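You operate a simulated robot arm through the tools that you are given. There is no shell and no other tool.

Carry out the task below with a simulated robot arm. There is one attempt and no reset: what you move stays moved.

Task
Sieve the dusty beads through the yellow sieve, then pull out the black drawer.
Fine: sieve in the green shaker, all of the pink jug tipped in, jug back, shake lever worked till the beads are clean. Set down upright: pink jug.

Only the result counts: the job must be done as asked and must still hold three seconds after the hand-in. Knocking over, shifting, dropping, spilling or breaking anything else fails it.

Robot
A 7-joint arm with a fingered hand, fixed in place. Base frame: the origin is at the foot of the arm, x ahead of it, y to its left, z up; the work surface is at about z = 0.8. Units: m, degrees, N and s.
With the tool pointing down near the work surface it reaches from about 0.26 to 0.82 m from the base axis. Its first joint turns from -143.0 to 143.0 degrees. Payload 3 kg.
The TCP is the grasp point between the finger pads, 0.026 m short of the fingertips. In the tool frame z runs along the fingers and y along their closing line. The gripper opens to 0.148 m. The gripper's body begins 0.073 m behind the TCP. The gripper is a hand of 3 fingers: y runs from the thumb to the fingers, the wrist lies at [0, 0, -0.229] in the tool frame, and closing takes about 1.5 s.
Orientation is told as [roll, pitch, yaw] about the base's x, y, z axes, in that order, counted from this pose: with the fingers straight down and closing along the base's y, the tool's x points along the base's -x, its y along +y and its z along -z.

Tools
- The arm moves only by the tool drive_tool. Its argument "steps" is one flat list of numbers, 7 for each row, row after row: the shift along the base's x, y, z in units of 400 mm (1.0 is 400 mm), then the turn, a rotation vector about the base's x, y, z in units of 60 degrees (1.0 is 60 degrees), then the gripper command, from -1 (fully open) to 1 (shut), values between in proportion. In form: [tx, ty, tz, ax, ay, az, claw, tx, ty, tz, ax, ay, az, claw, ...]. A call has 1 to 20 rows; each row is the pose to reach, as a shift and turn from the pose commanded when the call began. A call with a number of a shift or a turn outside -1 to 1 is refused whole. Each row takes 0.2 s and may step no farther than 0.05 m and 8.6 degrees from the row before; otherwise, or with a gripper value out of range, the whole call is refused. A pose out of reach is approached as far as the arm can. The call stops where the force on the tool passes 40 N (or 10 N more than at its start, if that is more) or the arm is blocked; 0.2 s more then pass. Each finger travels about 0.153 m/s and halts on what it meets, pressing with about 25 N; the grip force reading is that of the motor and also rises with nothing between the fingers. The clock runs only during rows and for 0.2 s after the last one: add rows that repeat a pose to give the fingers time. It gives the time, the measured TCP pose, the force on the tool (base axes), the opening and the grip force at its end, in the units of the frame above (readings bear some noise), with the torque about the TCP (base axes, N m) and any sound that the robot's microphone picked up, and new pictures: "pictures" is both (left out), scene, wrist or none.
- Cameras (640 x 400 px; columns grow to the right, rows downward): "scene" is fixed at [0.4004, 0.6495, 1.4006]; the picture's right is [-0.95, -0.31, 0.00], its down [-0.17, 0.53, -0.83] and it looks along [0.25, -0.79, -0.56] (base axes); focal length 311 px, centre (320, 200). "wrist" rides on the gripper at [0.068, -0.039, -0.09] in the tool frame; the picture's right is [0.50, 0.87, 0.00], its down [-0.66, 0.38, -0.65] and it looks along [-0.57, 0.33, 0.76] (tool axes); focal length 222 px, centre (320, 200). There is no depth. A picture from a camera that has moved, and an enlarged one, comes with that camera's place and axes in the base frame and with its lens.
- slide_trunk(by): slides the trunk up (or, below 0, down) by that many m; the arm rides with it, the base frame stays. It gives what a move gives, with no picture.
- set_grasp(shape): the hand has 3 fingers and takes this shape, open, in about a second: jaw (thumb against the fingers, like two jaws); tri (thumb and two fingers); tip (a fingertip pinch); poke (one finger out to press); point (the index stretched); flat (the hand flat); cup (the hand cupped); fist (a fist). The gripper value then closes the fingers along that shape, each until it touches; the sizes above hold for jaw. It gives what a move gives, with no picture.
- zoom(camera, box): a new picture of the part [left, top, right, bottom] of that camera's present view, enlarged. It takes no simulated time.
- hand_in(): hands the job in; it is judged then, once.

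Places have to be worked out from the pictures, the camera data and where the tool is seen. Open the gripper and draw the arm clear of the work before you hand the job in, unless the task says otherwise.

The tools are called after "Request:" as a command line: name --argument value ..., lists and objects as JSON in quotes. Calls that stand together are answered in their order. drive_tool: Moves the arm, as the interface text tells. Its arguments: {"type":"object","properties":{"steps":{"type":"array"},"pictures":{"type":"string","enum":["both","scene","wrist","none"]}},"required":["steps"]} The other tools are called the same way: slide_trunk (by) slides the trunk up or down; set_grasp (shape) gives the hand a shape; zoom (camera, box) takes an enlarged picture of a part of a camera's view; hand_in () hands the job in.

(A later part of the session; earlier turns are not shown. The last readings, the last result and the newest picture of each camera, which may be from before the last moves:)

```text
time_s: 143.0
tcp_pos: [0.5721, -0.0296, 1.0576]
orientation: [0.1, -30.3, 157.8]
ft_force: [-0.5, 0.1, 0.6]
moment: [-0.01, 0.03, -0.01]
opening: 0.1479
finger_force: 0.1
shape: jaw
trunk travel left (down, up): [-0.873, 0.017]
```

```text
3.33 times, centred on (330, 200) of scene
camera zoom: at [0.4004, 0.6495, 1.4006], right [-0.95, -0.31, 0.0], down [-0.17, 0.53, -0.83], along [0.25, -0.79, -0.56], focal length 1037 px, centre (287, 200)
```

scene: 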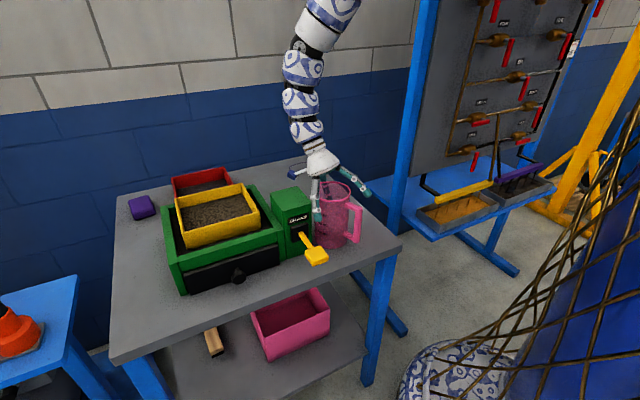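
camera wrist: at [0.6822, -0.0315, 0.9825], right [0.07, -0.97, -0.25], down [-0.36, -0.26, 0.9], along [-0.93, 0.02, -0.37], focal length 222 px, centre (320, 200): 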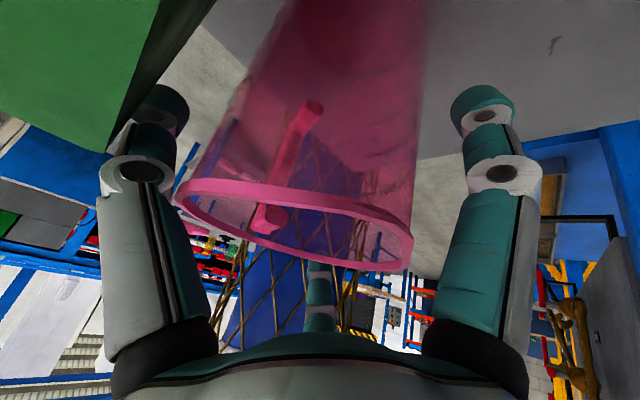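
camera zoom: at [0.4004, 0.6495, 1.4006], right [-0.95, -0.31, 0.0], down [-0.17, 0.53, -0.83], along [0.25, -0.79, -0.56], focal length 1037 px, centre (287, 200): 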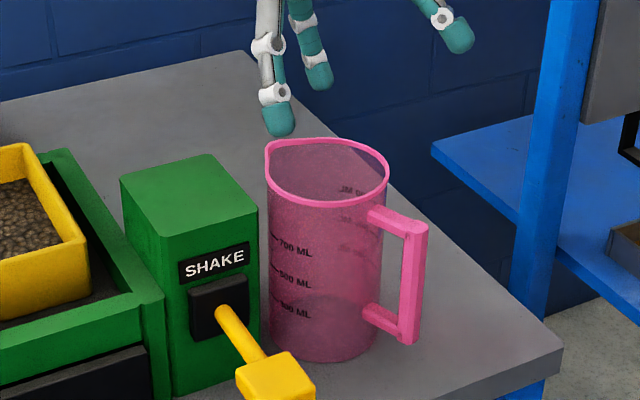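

Jug done. Next the lever: I close the fingers and move over to above the lever paddle (≈(.575,.142,.887)), letting the hand yaw along.

Request:
drive_tool --steps '[0, 0, 0.02, 0, 0, 0, 0, 0, 0.04, 0.02, 0, 0, 0.03, 1, 0, 0.1, 0.02, 0, 0, 0.07, 1, 0, 0.17, 0.01, 0, 0, 0.12, 1, 0, 0.24, 0, 0, 0, 0.17, 1, 0, 0.31, -0.02, 0, 0, 0.22, 1, 0, 0.37, -0.04, 0, 0, 0.26, 1, 0.005, 0.43, -0.06, 0, 0, 0.3, 1, 0.005, 0.43, -0.06, 0, 0, 0.3, 1]' --pictures "both"

Request:
zoom --camera "scene" --box '[260, 140, 380, 280]'

```text
time_s: 145.0
tcp_pos: [0.5587, 0.0831, 1.0964]
orientation: [0.1, -30.1, 175.8]
ft_force: [-0.4, -0.8, -0.6]
moment: [0.01, 0.01, -0.03]
opening: 0.0001
finger_force: 25.2
shape: jaw
out of reach, approached as far as the arm can: row 3, 4, 5, 6, 7, 8, 9
trunk travel left (down, up): [-0.873, 0.017]
camera wrist: at [0.6634, 0.1144, 1.1417], right [0.37, -0.9, -0.25], down [-0.26, -0.36, 0.9], along [-0.89, -0.26, -0.37], focal length 222 px, centre (320, 200)
```

scene: 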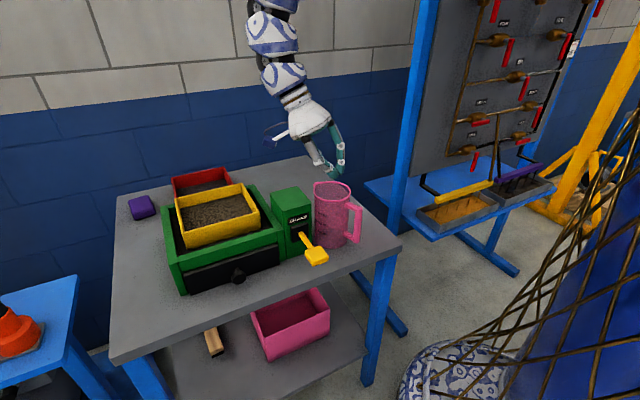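
wrist: 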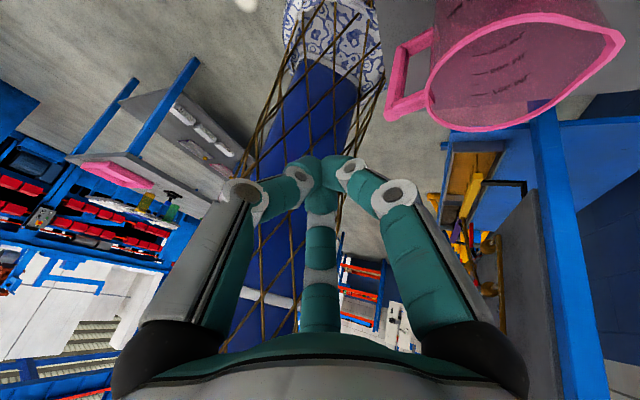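

```text
2.86 times, centred on (320, 210) of scene
camera zoom: at [0.4004, 0.6495, 1.4006], right [-0.95, -0.31, 0.0], down [-0.17, 0.53, -0.83], along [0.25, -0.79, -0.56], focal length 888 px, centre (320, 171)
```

zoom: 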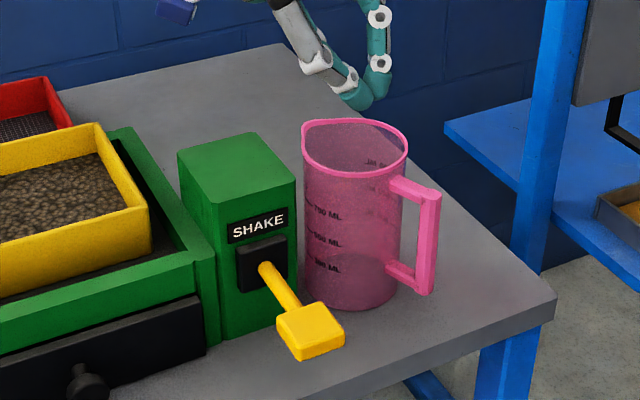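

The jug looks the same as at the start. This wrist attitude isn't good for the lever, so I'll go back out, unwind the yaw to +45°, and approach the lever from the front with the tool pointing outward. First, out to (.80,-.02,1.2), tool down.

Request:
drive_tool --steps '[0.07, -0.03, 0.04, -0.0046, -0.062, 0, 1, 0.14, -0.06, 0.08, -0.0092, -0.125, 0, 1, 0.21, -0.09, 0.11, -0.0139, -0.187, 0, 1, 0.28, -0.12, 0.14, -0.0185, -0.25, 0, 1, 0.36, -0.15, 0.17, -0.023, -0.312, 0, 1, 0.44, -0.18, 0.2, -0.0277, -0.374, 0, 1, 0.52, -0.22, 0.23, -0.032, -0.437, 0, 1, 0.6, -0.25, 0.25, -0.037, -0.499, 0, 1, 0.6, -0.25, 0.25, -0.037, -0.499, 0, 1]' --pictures "none"

Request:
drive_tool --steps '[0, 0, 0, 0, 0, 0.14, 1, 0, 0, 0, 0, 0, 0.28, 1, 0, 0, 0, 0, 0, 0.42, 1, 0, 0, 0, 0, 0, 0.56, 1, 0, 0, 0, 0, 0, 0.7, 1, 0, 0, 0, 0, 0, 0.84, 1, 0, 0, 0, 0, 0, 0.98, 1]' --pictures "none"

```text
time_s: 147.0
tcp_pos: [0.8003, -0.0173, 1.1956]
orientation: [0.2, -0.4, 175.8]
ft_force: [-0.2, -0.4, 0.4]
moment: [0.0, -0.01, -0.03]
opening: 0.0
finger_force: 24.9
shape: jaw
out of reach, approached as far as the arm can: row 2, 3, 4, 5, 6, 7, 8, 9
trunk travel left (down, up): [-0.873, 0.017]
```

```text
time_s: 148.6
tcp_pos: [0.8006, -0.016, 1.1959]
orientation: [0.1, -0.5, -125.3]
ft_force: [-0.4, -0.5, 0.2]
moment: [0.04, -0.01, -0.02]
opening: 0.0
finger_force: 25.1
shape: jaw
trunk travel left (down, up): [-0.873, 0.017]
```

Unwinding works smoothly. I continue rotating the yaw toward +45°.

Request:
drive_tool --steps '[0, 0, 0, 0, 0, 0.14, 1, 0, 0, 0, 0, 0, 0.28, 1, 0, 0, 0, 0, 0, 0.42, 1, 0, 0, 0, 0, 0, 0.56, 1, 0, 0, 0, 0, 0, 0.7, 1, 0, 0, 0, 0, 0, 0.84, 1, 0, 0, 0, 0, 0, 0.98, 1]' --pictures "none"

Request:
drive_tool --steps '[0, 0, 0, 0, 0, 0.14, 1, 0, 0, 0, 0, 0, 0.28, 1, 0, 0, 0, 0, 0, 0.42, 1, 0, 0, 0, 0, 0, 0.56, 1, 0, 0, 0, 0, 0, 0.7, 1, 0, 0, 0, 0, 0, 0.84, 1, 0, 0, 0, 0, 0, 0.98, 1]' --pictures "none"

Request:
drive_tool --steps '[0, 0, 0, 0, 0, 0.14, 1, 0, 0, 0, 0, 0, 0.28, 1, 0, 0, 0, 0, 0, 0.42, 1, 0, 0, 0, 0, 0, 0.56, 1, 0, 0, 0, 0, 0, 0.7, 1, 0, 0, 0, 0, 0, 0.84, 1, 0, 0, 0, 0, 0, 0.87, 1]' --pictures "none"

```text
time_s: 150.2
tcp_pos: [0.8114, 0.0127, 1.1456]
orientation: [0.2, -3.1, -77.0]
ft_force: [0.7, 0.1, -0.1]
moment: [0.02, -0.01, 0.01]
opening: 0.0
finger_force: 25.4
shape: jaw
out of reach, approached as far as the arm can: row 4, 5, 6, 7
trunk travel left (down, up): [-0.873, 0.017]
```

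```text
time_s: 152.0
tcp_pos: [0.8276, 0.0839, 1.1161]
orientation: [7.5, -27.6, -26.8]
ft_force: [0.1, -0.1, -0.5]
moment: [0.01, 0.01, -0.01]
opening: 0.0002
finger_force: 24.9
shape: jaw
out of reach, approached as far as the arm can: row 1, 2, 3, 4, 5, 6, 7
trunk travel left (down, up): [-0.873, 0.017]
stopped in row 7: the arm was blocked; the commanded pose is now the measured one
```

```text
time_s: 153.6
tcp_pos: [0.8302, 0.0883, 1.1118]
orientation: [7.4, -27.5, 25.8]
ft_force: [-0.4, 0.8, -0.2]
moment: [-0.04, 0.01, -0.02]
opening: 0.0
finger_force: 24.8
shape: jaw
out of reach, approached as far as the arm can: row 1, 2, 3, 4, 5, 6, 7
trunk travel left (down, up): [-0.873, 0.017]
```

The arm drifted and reported being blocked. I look at the whole situation before going on.

Request:
zoom --camera "scene" --box '[0, 0, 639, 1]'

Request:
zoom --camera "scene" --box '[0, 0, 640, 400]'

```text
1.00 times, centred on (320, 0) of scene (not enlarged: the box is as wide or as high as the picture)
camera zoom: at [0.4004, 0.6495, 1.4006], right [-0.95, -0.31, 0.0], down [-0.17, 0.53, -0.83], along [0.25, -0.79, -0.56], focal length 312 px, centre (320, 400)
```

zoom: 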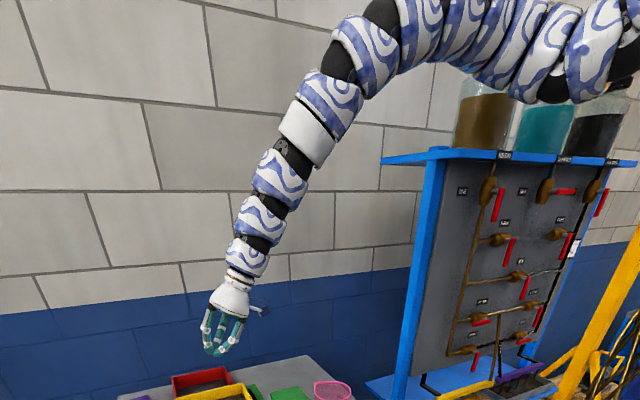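

```text
1.00 times, centred on (320, 200) of scene (not enlarged: the box is as wide or as high as the picture)
camera zoom: at [0.4004, 0.6495, 1.4006], right [-0.95, -0.31, 0.0], down [-0.17, 0.53, -0.83], along [0.25, -0.79, -0.56], focal length 311 px, centre (320, 200)
```

zoom: 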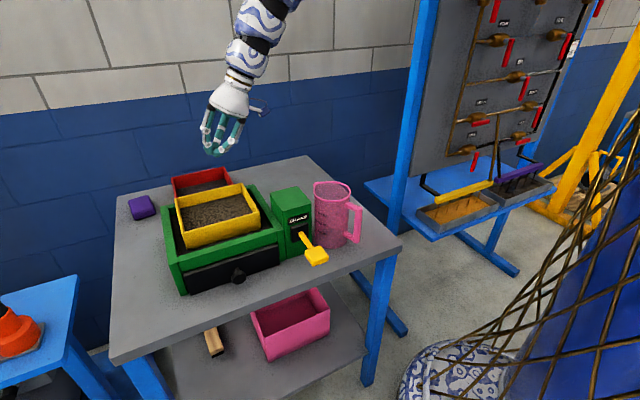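

The wrist's bend limit explains it; nothing was disturbed. I now rotate toward the lever-front attitude (tool pointing az -45°, 30° down) in two halves, first moving over the tray at safe height.

Request:
drive_tool --steps '[-0.05, 0.03, 0.02, -0.094, -0.0255, 0.001, 1, -0.1, 0.06, 0.04, -0.188, -0.051, 0.002, 1, -0.16, 0.09, 0.06, -0.281, -0.077, 0.003, 1, -0.22, 0.12, 0.08, -0.375, -0.102, 0.003, 1, -0.27, 0.15, 0.09, -0.469, -0.128, 0.004, 1, -0.325, 0.18, 0.1, -0.563, -0.153, 0.005, 1]' --pictures "none"

Request:
zoom --camera "scene" --box '[0, 0, 639, 1]'

```text
time_s: 155.0
tcp_pos: [0.721, 0.1773, 1.1069]
orientation: [-28.7, -16.7, 39.9]
ft_force: [0.2, -0.3, -0.5]
moment: [-0.01, 0.01, 0.02]
opening: 0.0
finger_force: 25.0
shape: jaw
out of reach, approached as far as the arm can: row 1, 2, 3, 4, 5, 6
trunk travel left (down, up): [-0.873, 0.017]
```

```text
1.00 times, centred on (320, 0) of scene (not enlarged: the box is as wide or as high as the picture)
camera zoom: at [0.4004, 0.6495, 1.4006], right [-0.95, -0.31, 0.0], down [-0.17, 0.53, -0.83], along [0.25, -0.79, -0.56], focal length 312 px, centre (320, 400)
```

zoom: 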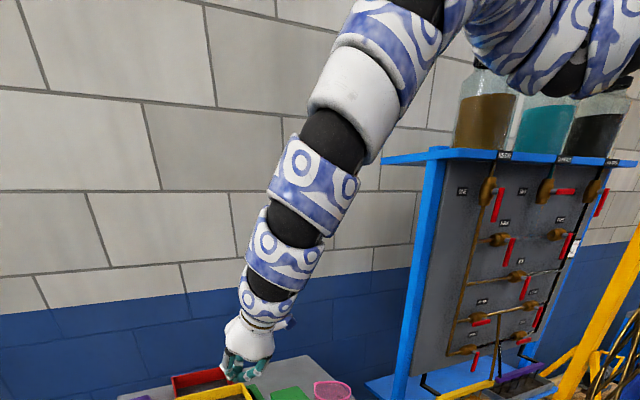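

Progress without contact. Second half: continue the rotation and move to (.52,.25,1.08) in front of the lever side.

Request:
drive_tool --steps '[-0.08, 0.03, -0.01, -0.094, -0.025, 0.001, 1, -0.16, 0.06, -0.02, -0.188, -0.05, 0.002, 1, -0.25, 0.09, -0.035, -0.282, -0.075, 0.003, 1, -0.33, 0.12, -0.05, -0.377, -0.1, 0.004, 1, -0.42, 0.15, -0.065, -0.471, -0.124, 0.005, 1, -0.5, 0.1825, -0.075, -0.565, -0.149, 0.006, 1, -0.5, 0.1825, -0.075, -0.565, -0.149, 0.006, 1]' --pictures "both"

Request:
zoom --camera "scene" --box '[0, 0, 639, 1]'

```text
time_s: 156.6
tcp_pos: [0.5237, 0.2473, 1.0779]
orientation: [-60.0, 0.0, 45.0]
ft_force: [0.2, -0.1, 0.2]
moment: [-0.01, -0.02, -0.04]
opening: 0.0
finger_force: 25.0
shape: jaw
trunk travel left (down, up): [-0.873, 0.017]
camera wrist: at [0.4334, 0.2425, 1.1583], right [-0.66, -0.05, -0.75], down [-0.07, 1.0, 0.0], along [0.75, 0.05, -0.66], focal length 222 px, centre (320, 200)
```

scene: 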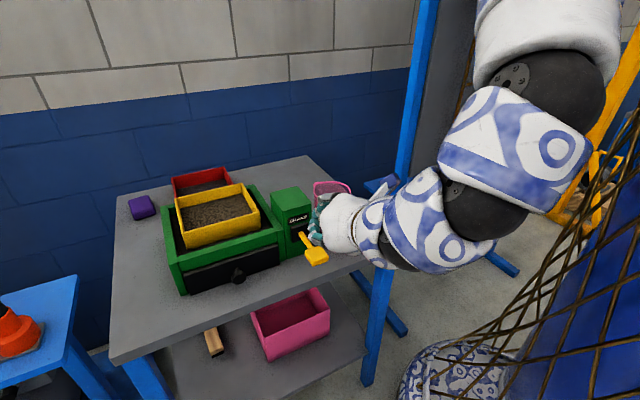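
wrist: 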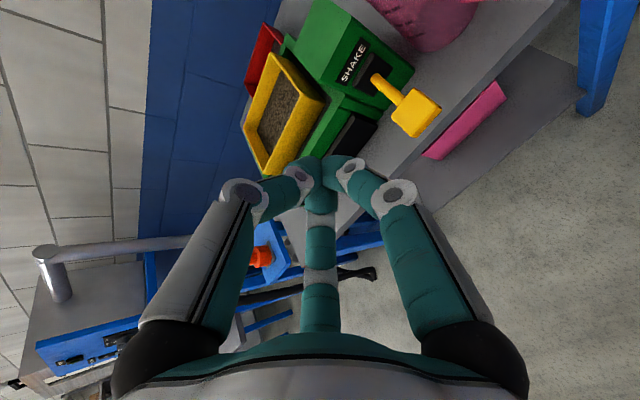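

```text
1.00 times, centred on (320, 0) of scene (not enlarged: the box is as wide or as high as the picture)
camera zoom: at [0.4004, 0.6495, 1.4006], right [-0.95, -0.31, 0.0], down [-0.17, 0.53, -0.83], along [0.25, -0.79, -0.56], focal length 312 px, centre (320, 400)
```

zoom: 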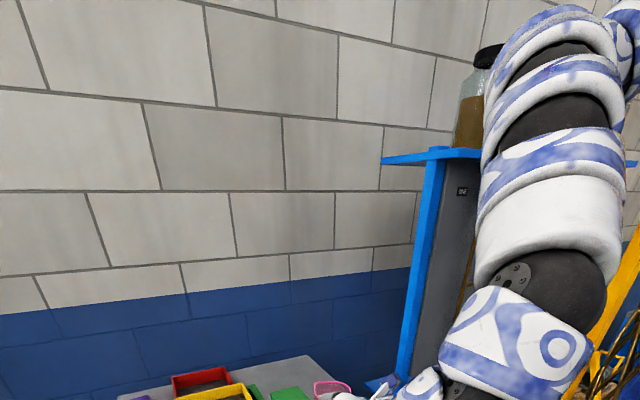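

Excellent: the tool now points at the lever from the front, 30° down, with everything in view. I zoom on the lever to see how it is mounted.

Request:
zoom --camera "wrist" --box '[290, 20, 470, 150]'

Request:
zoom --camera "wrist" --box '[230, 30, 350, 190]'

```text
3.08 times, centred on (380, 85) of wrist
camera zoom: at [0.4334, 0.2425, 1.1583], right [-0.66, -0.05, -0.75], down [-0.07, 1.0, 0.0], along [0.75, 0.05, -0.66], focal length 684 px, centre (135, 554)
```

zoom: 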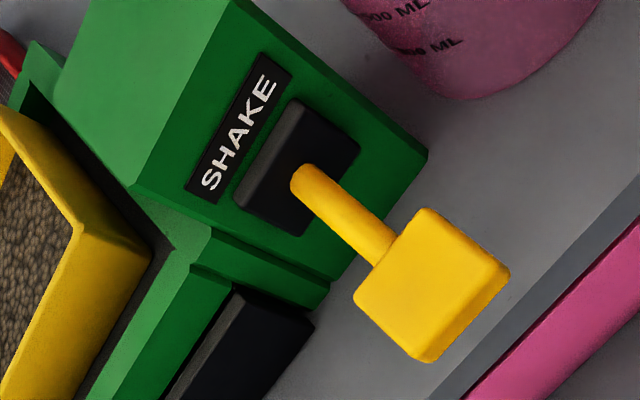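

```text
2.50 times, centred on (290, 110) of wrist
camera zoom: at [0.4334, 0.2425, 1.1583], right [-0.66, -0.05, -0.75], down [-0.07, 1.0, 0.0], along [0.75, 0.05, -0.66], focal length 555 px, centre (395, 425)
```

zoom: 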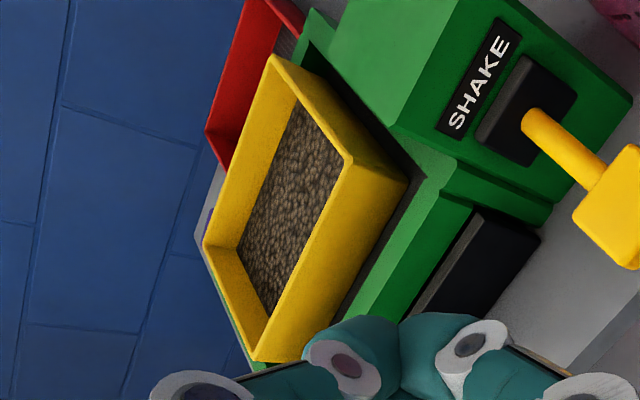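

The paddle is a small block at ≈(.573,.142,.886). I'll cage it with the thumb above and the fingers below. I lower the trunk, flatten the tool slope to ~10°, and go to a pre-insert point in front of it with the hand half open.

Request:
slide_trunk --by -0.15

Request:
drive_tool --steps '[-0.02, -0.02, -0.02, -0.079, -0.079, 0, 0.5, -0.045, -0.045, -0.05, -0.157, -0.157, 0, 0, -0.072, -0.068, -0.08, -0.2357, -0.2357, 0, 0, -0.072, -0.068, -0.08, -0.2357, -0.2357, 0, 0]' --pictures "both"

```text
time_s: 158.3
tcp_pos: [0.5218, 0.2488, 0.9284]
orientation: [-59.8, 0.1, 44.8]
ft_force: [-0.1, -0.6, -0.4]
moment: [-0.01, -0.01, 0.01]
opening: 0.0001
finger_force: 24.6
shape: jaw
trunk travel left (down, up): [-0.723, 0.167]
```

```text
time_s: 159.3
tcp_pos: [0.4939, 0.2204, 0.896]
orientation: [-79.9, -0.1, 45.0]
ft_force: [0.4, 0.4, -0.5]
moment: [0.0, 0.01, 0.02]
opening: 0.0735
finger_force: 0.1
shape: jaw
trunk travel left (down, up): [-0.723, 0.167]
camera wrist: at [0.3873, 0.2323, 0.9511], right [-0.46, -0.25, -0.85], down [-0.04, 0.97, -0.26], along [0.89, -0.09, -0.45], focal length 222 px, centre (320, 200)
```

scene: 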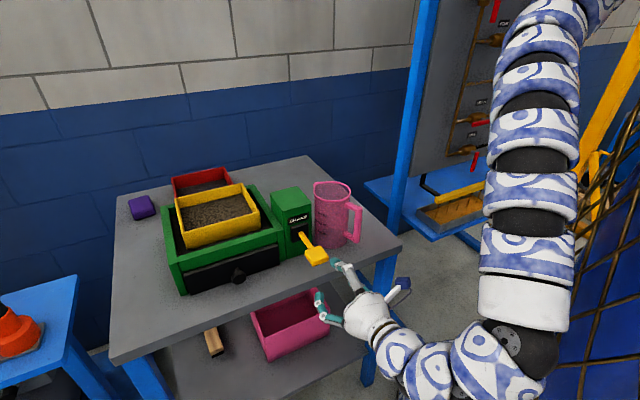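
wrist: 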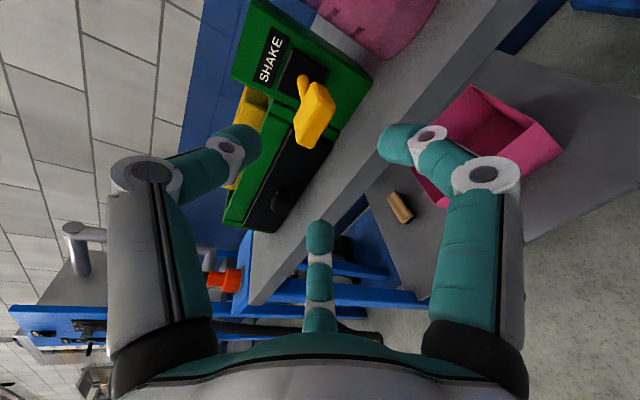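

The paddle is centred between thumb (above) and fingers (below). I insert along the tool axis.

Request:
drive_tool --steps '[0.05, -0.05, -0.0125, 0, 0, 0, 0, 0.1, -0.1, -0.025, 0, 0, 0, 0, 0.15, -0.15, -0.0375, 0, 0, 0, 0, 0.19, -0.19, -0.047, 0, 0, 0, 0, 0.19, -0.19, -0.047, 0, 0, 0, 0]' --pictures "both"

Request:
zoom --camera "scene" --box '[260, 180, 400, 300]'

```text
time_s: 160.5
tcp_pos: [0.5707, 0.1463, 0.8784]
orientation: [-79.9, -0.1, 45.0]
ft_force: [-0.5, 0.7, 0.3]
moment: [-0.01, 0.0, 0.01]
opening: 0.0733
finger_force: 0.2
shape: jaw
trunk travel left (down, up): [-0.723, 0.167]
camera wrist: at [0.4643, 0.1561, 0.9328], right [-0.46, -0.24, -0.85], down [-0.04, 0.97, -0.26], along [0.89, -0.09, -0.45], focal length 222 px, centre (320, 200)
```

scene: 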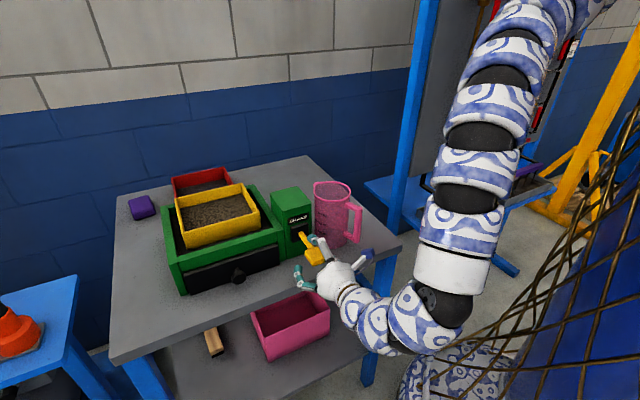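
wrist: 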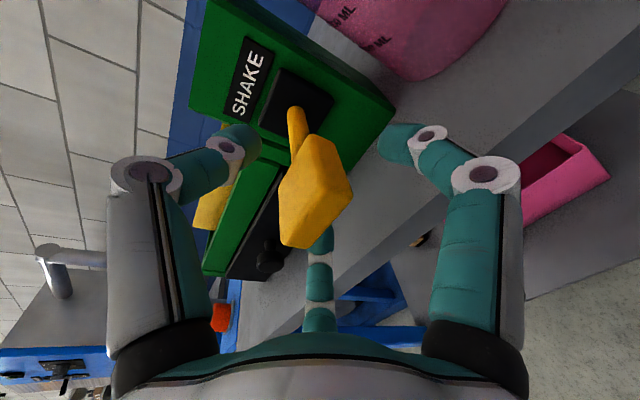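

```text
3.33 times, centred on (330, 240) of scene
camera zoom: at [0.4004, 0.6495, 1.4006], right [-0.95, -0.31, 0.0], down [-0.17, 0.53, -0.83], along [0.25, -0.79, -0.56], focal length 1037 px, centre (287, 67)
```

zoom: 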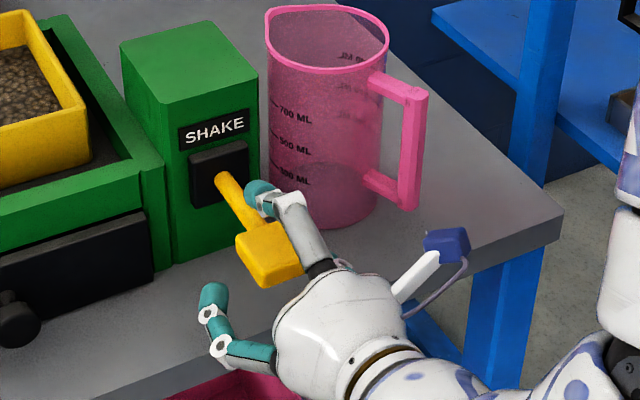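

The paddle is caged between the thumb (above) and the two fingers (below). I close further until it is lightly held.

Request:
drive_tool --steps '[0, 0, 0, 0, 0, 0, 0.2, 0, 0, 0, 0, 0, 0, 0.35, 0, 0, 0, 0, 0, 0, 0.45, 0, 0, 0, 0, 0, 0, 0.45]' --pictures "wrist"

Request:
zoom --camera "scene" --box '[260, 180, 400, 300]'

```text
time_s: 161.5
tcp_pos: [0.5704, 0.1444, 0.878]
orientation: [-79.9, -0.2, 45.0]
ft_force: [0.5, 0.1, 0.1]
moment: [0.0, 0.02, 0.01]
opening: 0.0411
finger_force: 0.1
shape: jaw
trunk travel left (down, up): [-0.723, 0.167]
camera wrist: at [0.4642, 0.156, 0.9328], right [-0.46, -0.25, -0.85], down [-0.04, 0.97, -0.26], along [0.89, -0.09, -0.45], focal length 222 px, centre (320, 200)
```

wrist: 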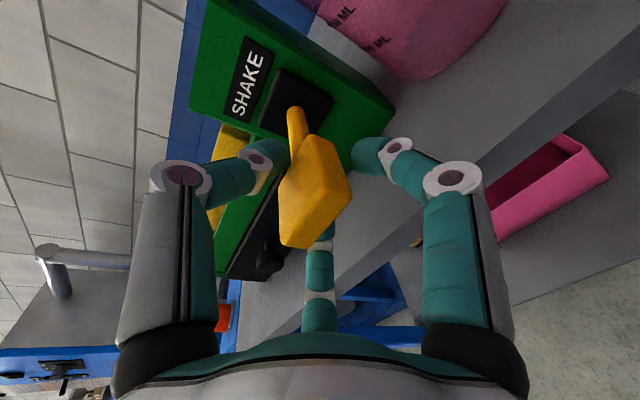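

```text
3.33 times, centred on (330, 240) of scene
camera zoom: at [0.4004, 0.6495, 1.4006], right [-0.95, -0.31, 0.0], down [-0.17, 0.53, -0.83], along [0.25, -0.79, -0.56], focal length 1037 px, centre (287, 67)
```

zoom: 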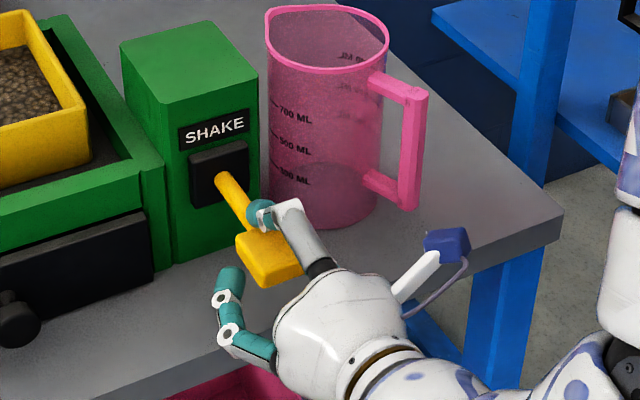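

Still no contact at 4.1 cm. I close onto the paddle.

Request:
drive_tool --steps '[0, 0, 0, 0, 0, 0, 0.6, 0, 0, 0, 0, 0, 0, 0.8, 0, 0, 0, 0, 0, 0, 1, 0, 0, 0, 0, 0, 0, 1]' --pictures "wrist"

Request:
zoom --camera "scene" --box '[260, 180, 400, 300]'

```text
time_s: 162.5
tcp_pos: [0.5721, 0.1462, 0.8781]
orientation: [-79.9, -0.1, 45.1]
ft_force: [3.8, -1.2, 7.5]
moment: [-0.33, -0.31, 0.02]
opening: 0.017
finger_force: 25.0
shape: jaw
trunk travel left (down, up): [-0.723, 0.167]
camera wrist: at [0.4643, 0.1558, 0.9331], right [-0.46, -0.25, -0.85], down [-0.04, 0.97, -0.26], along [0.89, -0.09, -0.45], focal length 222 px, centre (320, 200)
```

wrist: 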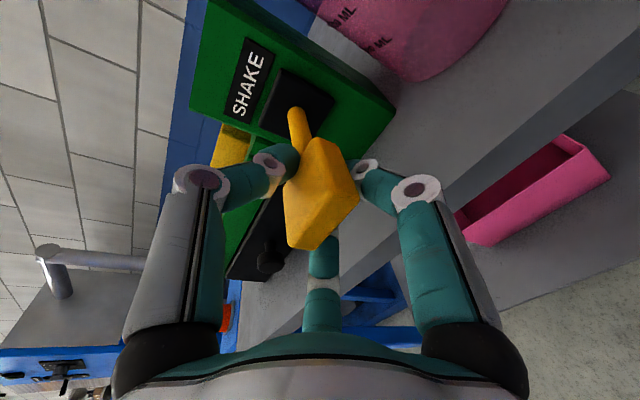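

```text
3.33 times, centred on (330, 240) of scene
camera zoom: at [0.4004, 0.6495, 1.4006], right [-0.95, -0.31, 0.0], down [-0.17, 0.53, -0.83], along [0.25, -0.79, -0.56], focal length 1037 px, centre (287, 67)
```

zoom: 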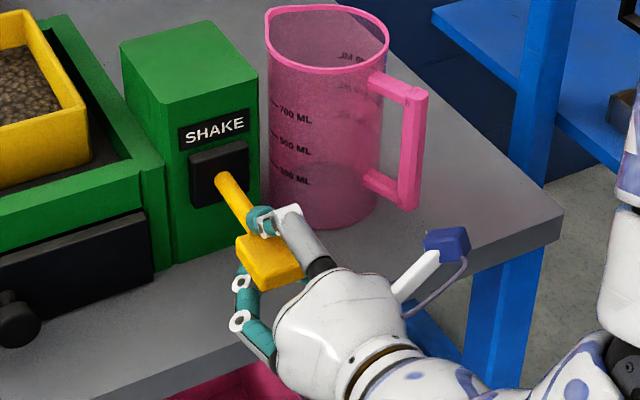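

The paddle is pinched and has already moved slightly downward, so the lever swings vertically. I push it down gently 1.5 cm along its arc and check the forces.

Request:
drive_tool --steps '[0, 0, -0.0125, -0.035, -0.035, 0, 1, 0, 0, -0.025, -0.07, -0.07, 0, 1, 0, 0, -0.0375, -0.105, -0.105, 0, 1]' --pictures "none"

Request:
zoom --camera "scene" --box '[260, 180, 400, 300]'

```text
time_s: 163.3
tcp_pos: [0.5702, 0.1441, 0.8658]
orientation: [-88.9, -0.1, 45.1]
ft_force: [15.6, -0.2, 9.2]
moment: [-0.31, -0.06, 0.24]
opening: 0.0164
finger_force: 25.4
shape: jaw
out of reach, approached as far as the arm can: row 3
trunk travel left (down, up): [-0.723, 0.167]
```

```text
3.33 times, centred on (330, 240) of scene
camera zoom: at [0.4004, 0.6495, 1.4006], right [-0.95, -0.31, 0.0], down [-0.17, 0.53, -0.83], along [0.25, -0.79, -0.56], focal length 1037 px, centre (287, 67)
```

zoom: 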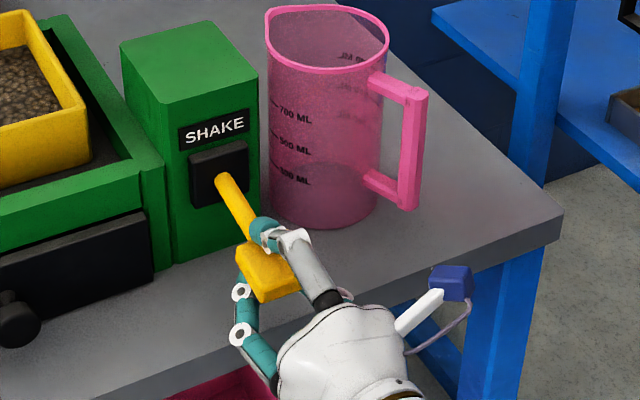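

The lever follows. I continue the down stroke another ~1.5 cm without further rotation.

Request:
drive_tool --steps '[-0.005, 0.005, -0.0125, 0, 0, 0, 1, -0.005, 0.005, -0.025, 0, 0, 0, 1, -0.005, 0.005, -0.0375, 0, 0, 0, 1]' --pictures "none"

Request:
zoom --camera "scene" --box '[260, 180, 400, 300]'

```text
time_s: 164.1
tcp_pos: [0.5696, 0.1435, 0.8613]
orientation: [-88.8, -0.2, 45.1]
ft_force: [31.1, 10.3, 12.0]
moment: [-0.61, 0.0, 0.53]
opening: 0.0156
finger_force: 25.1
shape: jaw
out of reach, approached as far as the arm can: row 1, 2, 3
trunk travel left (down, up): [-0.723, 0.167]
heard: click
```

```text
3.33 times, centred on (330, 240) of scene
camera zoom: at [0.4004, 0.6495, 1.4006], right [-0.95, -0.31, 0.0], down [-0.17, 0.53, -0.83], along [0.25, -0.79, -0.56], focal length 1037 px, centre (287, 67)
```

zoom: 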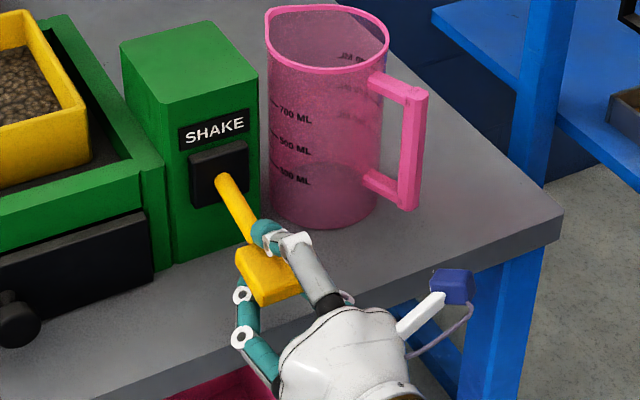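

A click: that's one end of the stroke. Side forces come from the arm's reach limit, so I loosen to a loose cage and use the trunk for the up/down strokes.

Request:
drive_tool --steps '[0, 0, 0, 0, 0, 0, 0.55, 0, 0, 0, 0, 0, 0, 0.5, 0, 0, 0, 0, 0, 0, 0.5]' --pictures "none"

Request:
slide_trunk --by 0.02

Request:
zoom --camera "scene" --box '[260, 180, 400, 300]'

```text
time_s: 164.9
tcp_pos: [0.565, 0.1406, 0.8615]
orientation: [-88.8, -0.1, 45.0]
ft_force: [-3.2, 0.7, 3.8]
moment: [-0.08, -0.13, -0.03]
opening: 0.0387
finger_force: 0.1
shape: jaw
trunk travel left (down, up): [-0.723, 0.167]
```

```text
time_s: 165.6
tcp_pos: [0.5681, 0.1419, 0.8817]
orientation: [-88.8, -0.2, 45.0]
ft_force: [-0.1, 0.4, 0.8]
moment: [0.02, 0.01, 0.04]
opening: 0.0369
finger_force: 0.1
shape: jaw
trunk travel left (down, up): [-0.743, 0.147]
```

```text
3.33 times, centred on (330, 240) of scene
camera zoom: at [0.4004, 0.6495, 1.4006], right [-0.95, -0.31, 0.0], down [-0.17, 0.53, -0.83], along [0.25, -0.79, -0.56], focal length 1037 px, centre (287, 67)
```

zoom: 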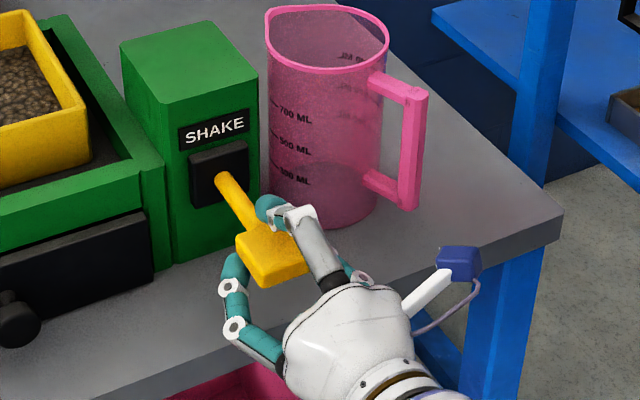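

The lever is sprung back up. I tighten the cage a little and do a down stroke with the trunk.

Request:
drive_tool --steps '[0, 0, 0, 0, 0, 0, 0.65, 0, 0, 0, 0, 0, 0, 0.68]' --pictures "none"

Request:
slide_trunk --by -0.03

Request:
zoom --camera "scene" --box '[260, 180, 400, 300]'

```text
time_s: 166.2
tcp_pos: [0.5673, 0.1405, 0.8807]
orientation: [-88.7, -0.1, 44.9]
ft_force: [2.2, -2.7, -0.8]
moment: [-0.12, -0.09, 0.02]
opening: 0.0182
finger_force: 25.1
shape: jaw
trunk travel left (down, up): [-0.743, 0.147]
```

```text
time_s: 166.9
tcp_pos: [0.5667, 0.1413, 0.8535]
orientation: [-88.9, -0.2, 45.0]
ft_force: [3.4, -2.4, 21.6]
moment: [-0.69, -0.67, 0.05]
opening: 0.0175
finger_force: 25.2
shape: jaw
trunk travel left (down, up): [-0.713, 0.177]
heard: click
```

```text
3.33 times, centred on (330, 240) of scene
camera zoom: at [0.4004, 0.6495, 1.4006], right [-0.95, -0.31, 0.0], down [-0.17, 0.53, -0.83], along [0.25, -0.79, -0.56], focal length 1037 px, centre (287, 67)
```

zoom: 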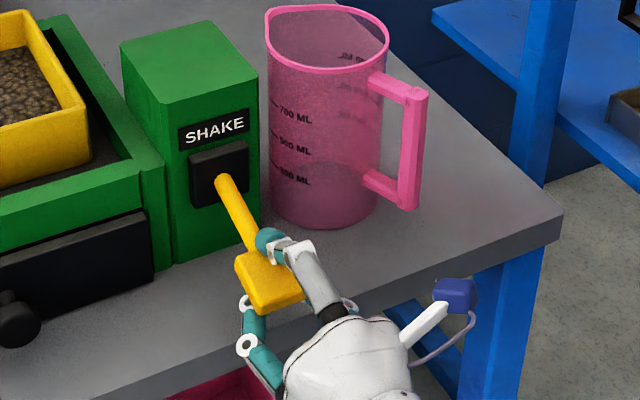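

Another click on the down stroke. I return up and see whether the upper end matters too, then repeat.

Request:
slide_trunk --by 0.03

Request:
slide_trunk --by -0.03

Request:
slide_trunk --by 0.03

Request:
zoom --camera "scene" --box '[160, 170, 280, 260]'

```text
time_s: 167.7
tcp_pos: [0.5662, 0.1419, 0.88]
orientation: [-88.7, 0.0, 45.2]
ft_force: [-6.1, 8.5, -8.0]
moment: [0.11, 0.17, 0.02]
opening: 0.0167
finger_force: 25.7
shape: jaw
trunk travel left (down, up): [-0.743, 0.147]
```

```text
time_s: 168.4
tcp_pos: [0.5664, 0.141, 0.8542]
orientation: [-89.1, -0.2, 45.0]
ft_force: [-0.9, 1.7, 21.4]
moment: [-0.77, -0.74, 0.02]
opening: 0.0177
finger_force: 24.8
shape: jaw
trunk travel left (down, up): [-0.713, 0.177]
heard: click
```

```text
time_s: 169.2
tcp_pos: [0.5658, 0.1427, 0.8809]
orientation: [-88.7, 0.0, 45.1]
ft_force: [-7.5, 10.3, -7.9]
moment: [0.08, 0.14, 0.03]
opening: 0.017
finger_force: 24.9
shape: jaw
trunk travel left (down, up): [-0.743, 0.147]
```

```text
4.44 times, centred on (220, 215) of scene
camera zoom: at [0.4004, 0.6495, 1.4006], right [-0.95, -0.31, 0.0], down [-0.17, 0.53, -0.83], along [0.25, -0.79, -0.56], focal length 1382 px, centre (764, 133)
```

zoom: 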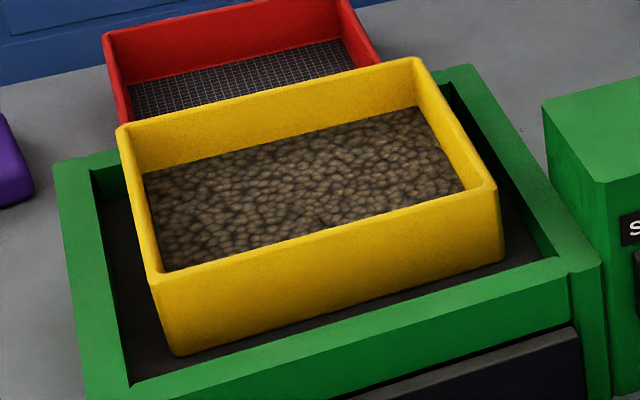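

The beads are getting lighter; each down stroke clicks. I keep stroking.

Request:
slide_trunk --by -0.028

Request:
slide_trunk --by 0.027

Request:
slide_trunk --by -0.028

Request:
slide_trunk --by 0.028

Request:
zoom --camera "scene" --box '[160, 170, 280, 260]'

```text
time_s: 169.9
tcp_pos: [0.5675, 0.1407, 0.8556]
orientation: [-88.9, -0.2, 45.0]
ft_force: [-0.4, 1.7, 17.5]
moment: [-0.69, -0.69, 0.03]
opening: 0.0176
finger_force: 24.7
shape: jaw
trunk travel left (down, up): [-0.715, 0.175]
heard: click
```

```text
time_s: 170.7
tcp_pos: [0.5665, 0.1421, 0.8801]
orientation: [-88.6, 0.0, 45.0]
ft_force: [-6.8, 7.8, -4.9]
moment: [0.04, 0.08, 0.02]
opening: 0.0171
finger_force: 25.0
shape: jaw
trunk travel left (down, up): [-0.742, 0.148]
```

```text
time_s: 171.4
tcp_pos: [0.5671, 0.1408, 0.8541]
orientation: [-89.0, -0.3, 44.9]
ft_force: [0.1, 1.6, 20.0]
moment: [-0.8, -0.75, 0.01]
opening: 0.0179
finger_force: 24.8
shape: jaw
trunk travel left (down, up): [-0.714, 0.176]
heard: click
```

```text
time_s: 172.1
tcp_pos: [0.5656, 0.1413, 0.8792]
orientation: [-88.6, 0.0, 45.0]
ft_force: [-6.0, 7.8, -5.9]
moment: [0.07, 0.06, 0.06]
opening: 0.0168
finger_force: 25.1
shape: jaw
trunk travel left (down, up): [-0.742, 0.148]
```

```text
4.44 times, centred on (220, 215) of scene
camera zoom: at [0.4004, 0.6495, 1.4006], right [-0.95, -0.31, 0.0], down [-0.17, 0.53, -0.83], along [0.25, -0.79, -0.56], focal length 1382 px, centre (764, 133)
```

zoom: 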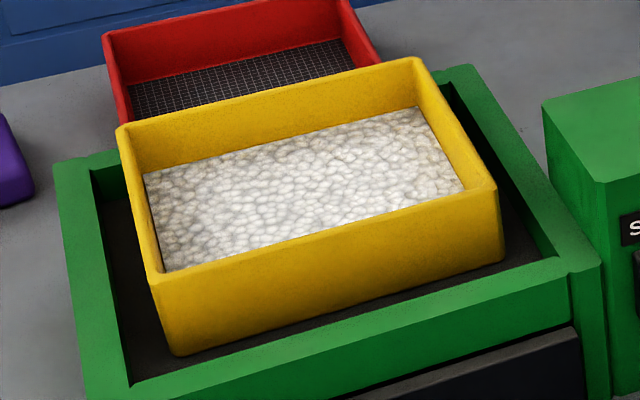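

The beads are now white. I do one more stroke to see if there is any further change.

Request:
slide_trunk --by -0.028

Request:
slide_trunk --by 0.026

Request:
zoom --camera "scene" --box '[160, 170, 280, 260]'

```text
time_s: 172.8
tcp_pos: [0.5674, 0.1406, 0.854]
orientation: [-89.0, -0.3, 44.9]
ft_force: [0.7, 0.7, 21.3]
moment: [-0.76, -0.72, 0.03]
opening: 0.0171
finger_force: 24.9
shape: jaw
trunk travel left (down, up): [-0.714, 0.176]
heard: click
```

```text
time_s: 173.6
tcp_pos: [0.5659, 0.142, 0.8783]
orientation: [-88.9, 0.0, 45.0]
ft_force: [-5.6, 7.4, 0.9]
moment: [-0.03, 0.02, 0.02]
opening: 0.0171
finger_force: 25.0
shape: jaw
trunk travel left (down, up): [-0.74, 0.15]
```

```text
4.44 times, centred on (220, 215) of scene
camera zoom: at [0.4004, 0.6495, 1.4006], right [-0.95, -0.31, 0.0], down [-0.17, 0.53, -0.83], along [0.25, -0.79, -0.56], focal length 1382 px, centre (764, 133)
```

zoom: 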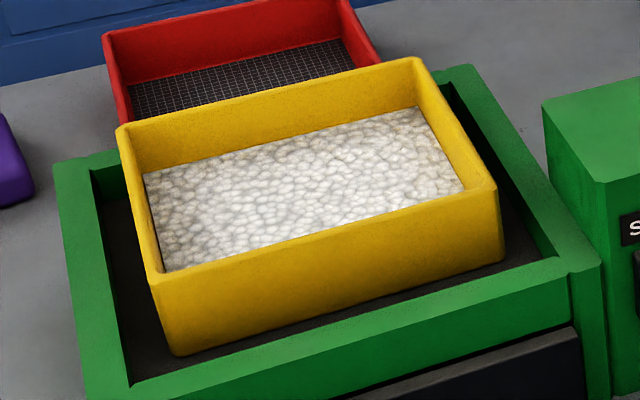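

No further change, so the beads are clean. I open the hand and back out from the lever toward the front.

Request:
drive_tool --steps '[0, 0, 0, 0, 0, 0, 0.5, 0, 0, 0, 0, 0, 0, 0.2, 0, 0, 0, 0, 0, 0, 0, 0, 0, 0, 0, 0, 0, 0]' --pictures "none"

Request:
drive_tool --steps '[-0.05, 0.05, 0, 0, 0, 0, 0, -0.1, 0.1, 0, 0, 0, 0, 0, -0.15, 0.15, 0, 0, 0, 0, 0, -0.2, 0.2, 0, 0, 0, 0, 0, -0.25, 0.25, 0, 0, 0, 0, 0]' --pictures "both"

Request:
zoom --camera "scene" --box '[160, 180, 340, 300]'

```text
time_s: 174.6
tcp_pos: [0.5669, 0.1416, 0.8788]
orientation: [-88.8, -0.1, 45.0]
ft_force: [-0.8, -0.3, -0.2]
moment: [0.01, -0.01, -0.01]
opening: 0.0734
finger_force: 0.1
shape: jaw
trunk travel left (down, up): [-0.74, 0.15]
```

```text
time_s: 175.8
tcp_pos: [0.4892, 0.1951, 0.9043]
orientation: [-88.7, -0.1, 44.9]
ft_force: [0.3, 0.6, -0.2]
moment: [0.0, 0.01, 0.03]
opening: 0.0738
finger_force: 0.1
shape: jaw
out of reach, approached as far as the arm can: row 1, 2, 3, 4, 5
trunk travel left (down, up): [-0.74, 0.15]
camera wrist: at [0.3782, 0.211, 0.9452], right [-0.37, -0.34, -0.87], down [0.0, 0.93, -0.36], along [0.93, -0.13, -0.34], focal length 222 px, centre (320, 200)
```

scene: 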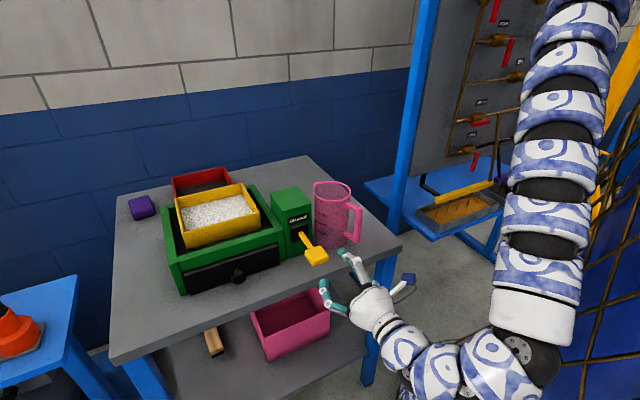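
wrist: 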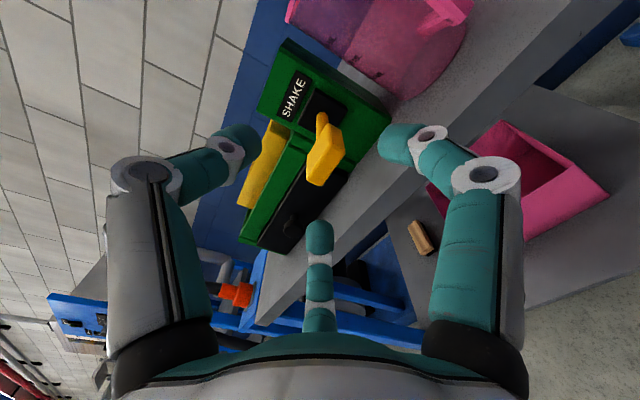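

```text
3.33 times, centred on (250, 240) of scene
camera zoom: at [0.4004, 0.6495, 1.4006], right [-0.95, -0.31, 0.0], down [-0.17, 0.53, -0.83], along [0.25, -0.79, -0.56], focal length 1037 px, centre (553, 67)
```

zoom: 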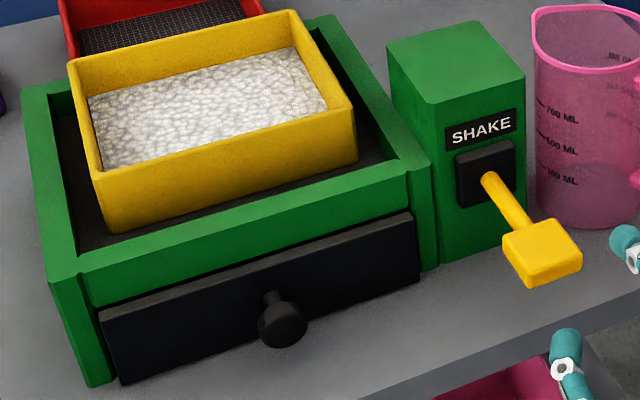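

The lever is released at rest, the jug untouched. Next the drawer: knob at ≈(.742,.224,.835). I move in front of it with the tool sloping ~20° down and the hand open about 5 cm.

Request:
drive_tool --steps '[0.06, 0.05, 0, 0.037, 0.037, 0, 0.2, 0.13, 0.09, -0.01, 0.074, 0.074, 0, 0.324, 0.21, 0.13, -0.03, 0.11, 0.11, 0, 0.324, 0.3, 0.165, -0.05, 0.147, 0.147, 0, 0.324, 0.39, 0.2, -0.07, 0.184, 0.184, 0, 0.324, 0.4675, 0.2375, -0.0875, 0.2203, 0.2203, 0, 0.324, 0.4675, 0.2375, -0.0875, 0.2203, 0.2203, 0, 0.324]' --pictures "both"

Request:
zoom --camera "scene" --box '[160, 200, 340, 320]'

```text
time_s: 177.4
tcp_pos: [0.6306, 0.22, 0.896]
orientation: [-70.0, 0.0, 44.9]
ft_force: [0.9, 0.9, 0.1]
moment: [0.04, 0.01, 0.04]
opening: 0.0501
finger_force: 0.2
shape: jaw
out of reach, approached as far as the arm can: row 1, 2, 3, 4, 5, 6, 7
trunk travel left (down, up): [-0.74, 0.15]
camera wrist: at [0.5307, 0.2245, 0.964], right [-0.56, -0.14, -0.82], down [-0.06, 0.99, -0.13], along [0.83, -0.02, -0.56], focal length 222 px, centre (320, 200)
```

scene: 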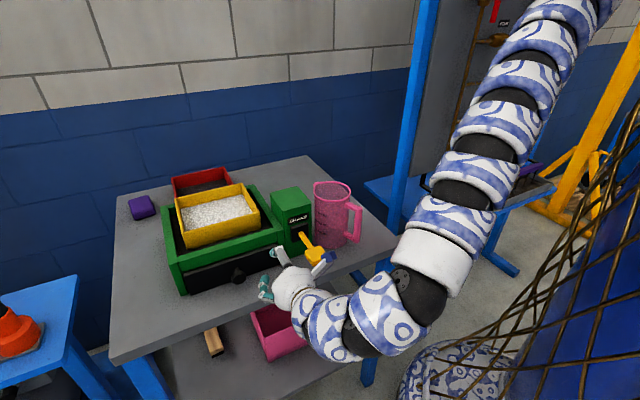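
wrist: 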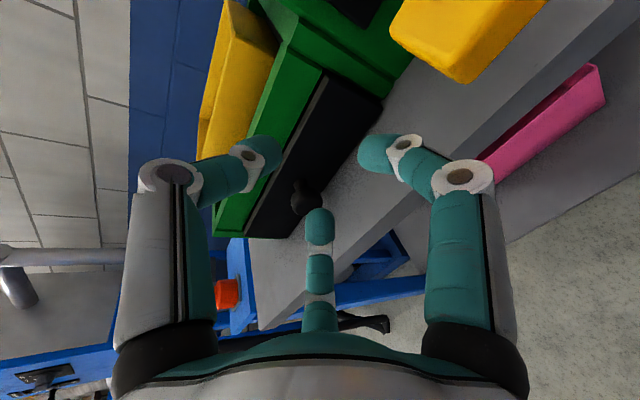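

```text
3.33 times, centred on (250, 260) of scene
camera zoom: at [0.4004, 0.6495, 1.4006], right [-0.95, -0.31, 0.0], down [-0.17, 0.53, -0.83], along [0.25, -0.79, -0.56], focal length 1037 px, centre (553, 0)
```

zoom: 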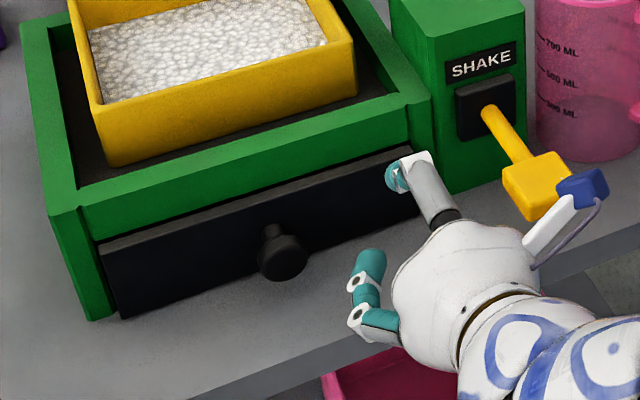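

The straight-on approach isn't reachable for the arm here, so I'll grip the knob from the robot's side instead: turn the tool to point along +x (yaw +45°) at a slightly higher spot, clear of the lever paddle.

Request:
drive_tool --steps '[0.0, 0.005, 0.03, 0, 0, 0.125, 0.324, 0.005, 0.01, 0.06, 0, 0, 0.25, 0.324, 0.01, 0.015, 0.085, 0, 0, 0.375, 0.324, 0.015, 0.02, 0.09, 0, 0, 0.5, 0.324, 0.02, 0.025, 0.09, 0, 0, 0.625, 0.324, 0.025, 0.025, 0.09, 0, 0, 0.75, 0.324]' --pictures "both"

Request:
zoom --camera "scene" --box '[180, 180, 360, 320]'

```text
time_s: 178.8
tcp_pos: [0.6463, 0.2485, 0.9155]
orientation: [-70.2, -0.1, 89.9]
ft_force: [-0.3, 0.6, -0.4]
moment: [0.01, 0.05, 0.02]
opening: 0.05
finger_force: 0.0
shape: jaw
out of reach, approached as far as the arm can: row 6
trunk travel left (down, up): [-0.74, 0.15]
camera wrist: at [0.5747, 0.1803, 0.9827], right [-0.29, -0.5, -0.82], down [-0.74, 0.66, -0.13], along [0.6, 0.57, -0.56], focal length 222 px, centre (320, 200)
```

scene: 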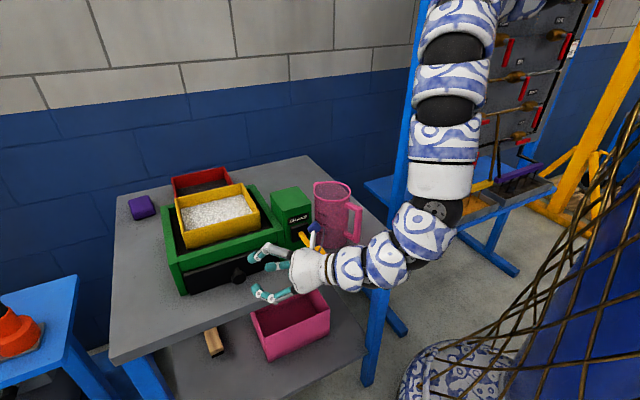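
wrist: 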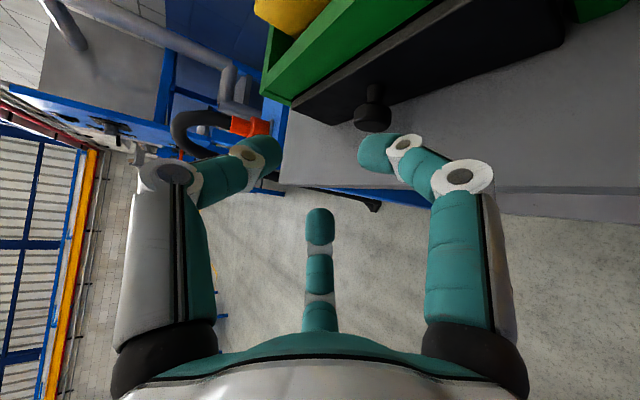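

```text
2.86 times, centred on (270, 250) of scene
camera zoom: at [0.4004, 0.6495, 1.4006], right [-0.95, -0.31, 0.0], down [-0.17, 0.53, -0.83], along [0.25, -0.79, -0.56], focal length 888 px, centre (463, 57)
```

zoom: 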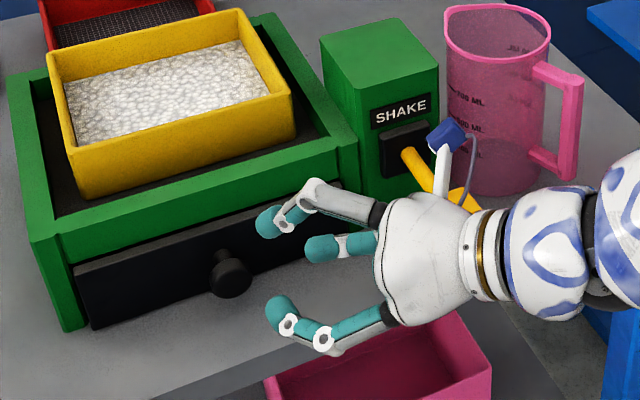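

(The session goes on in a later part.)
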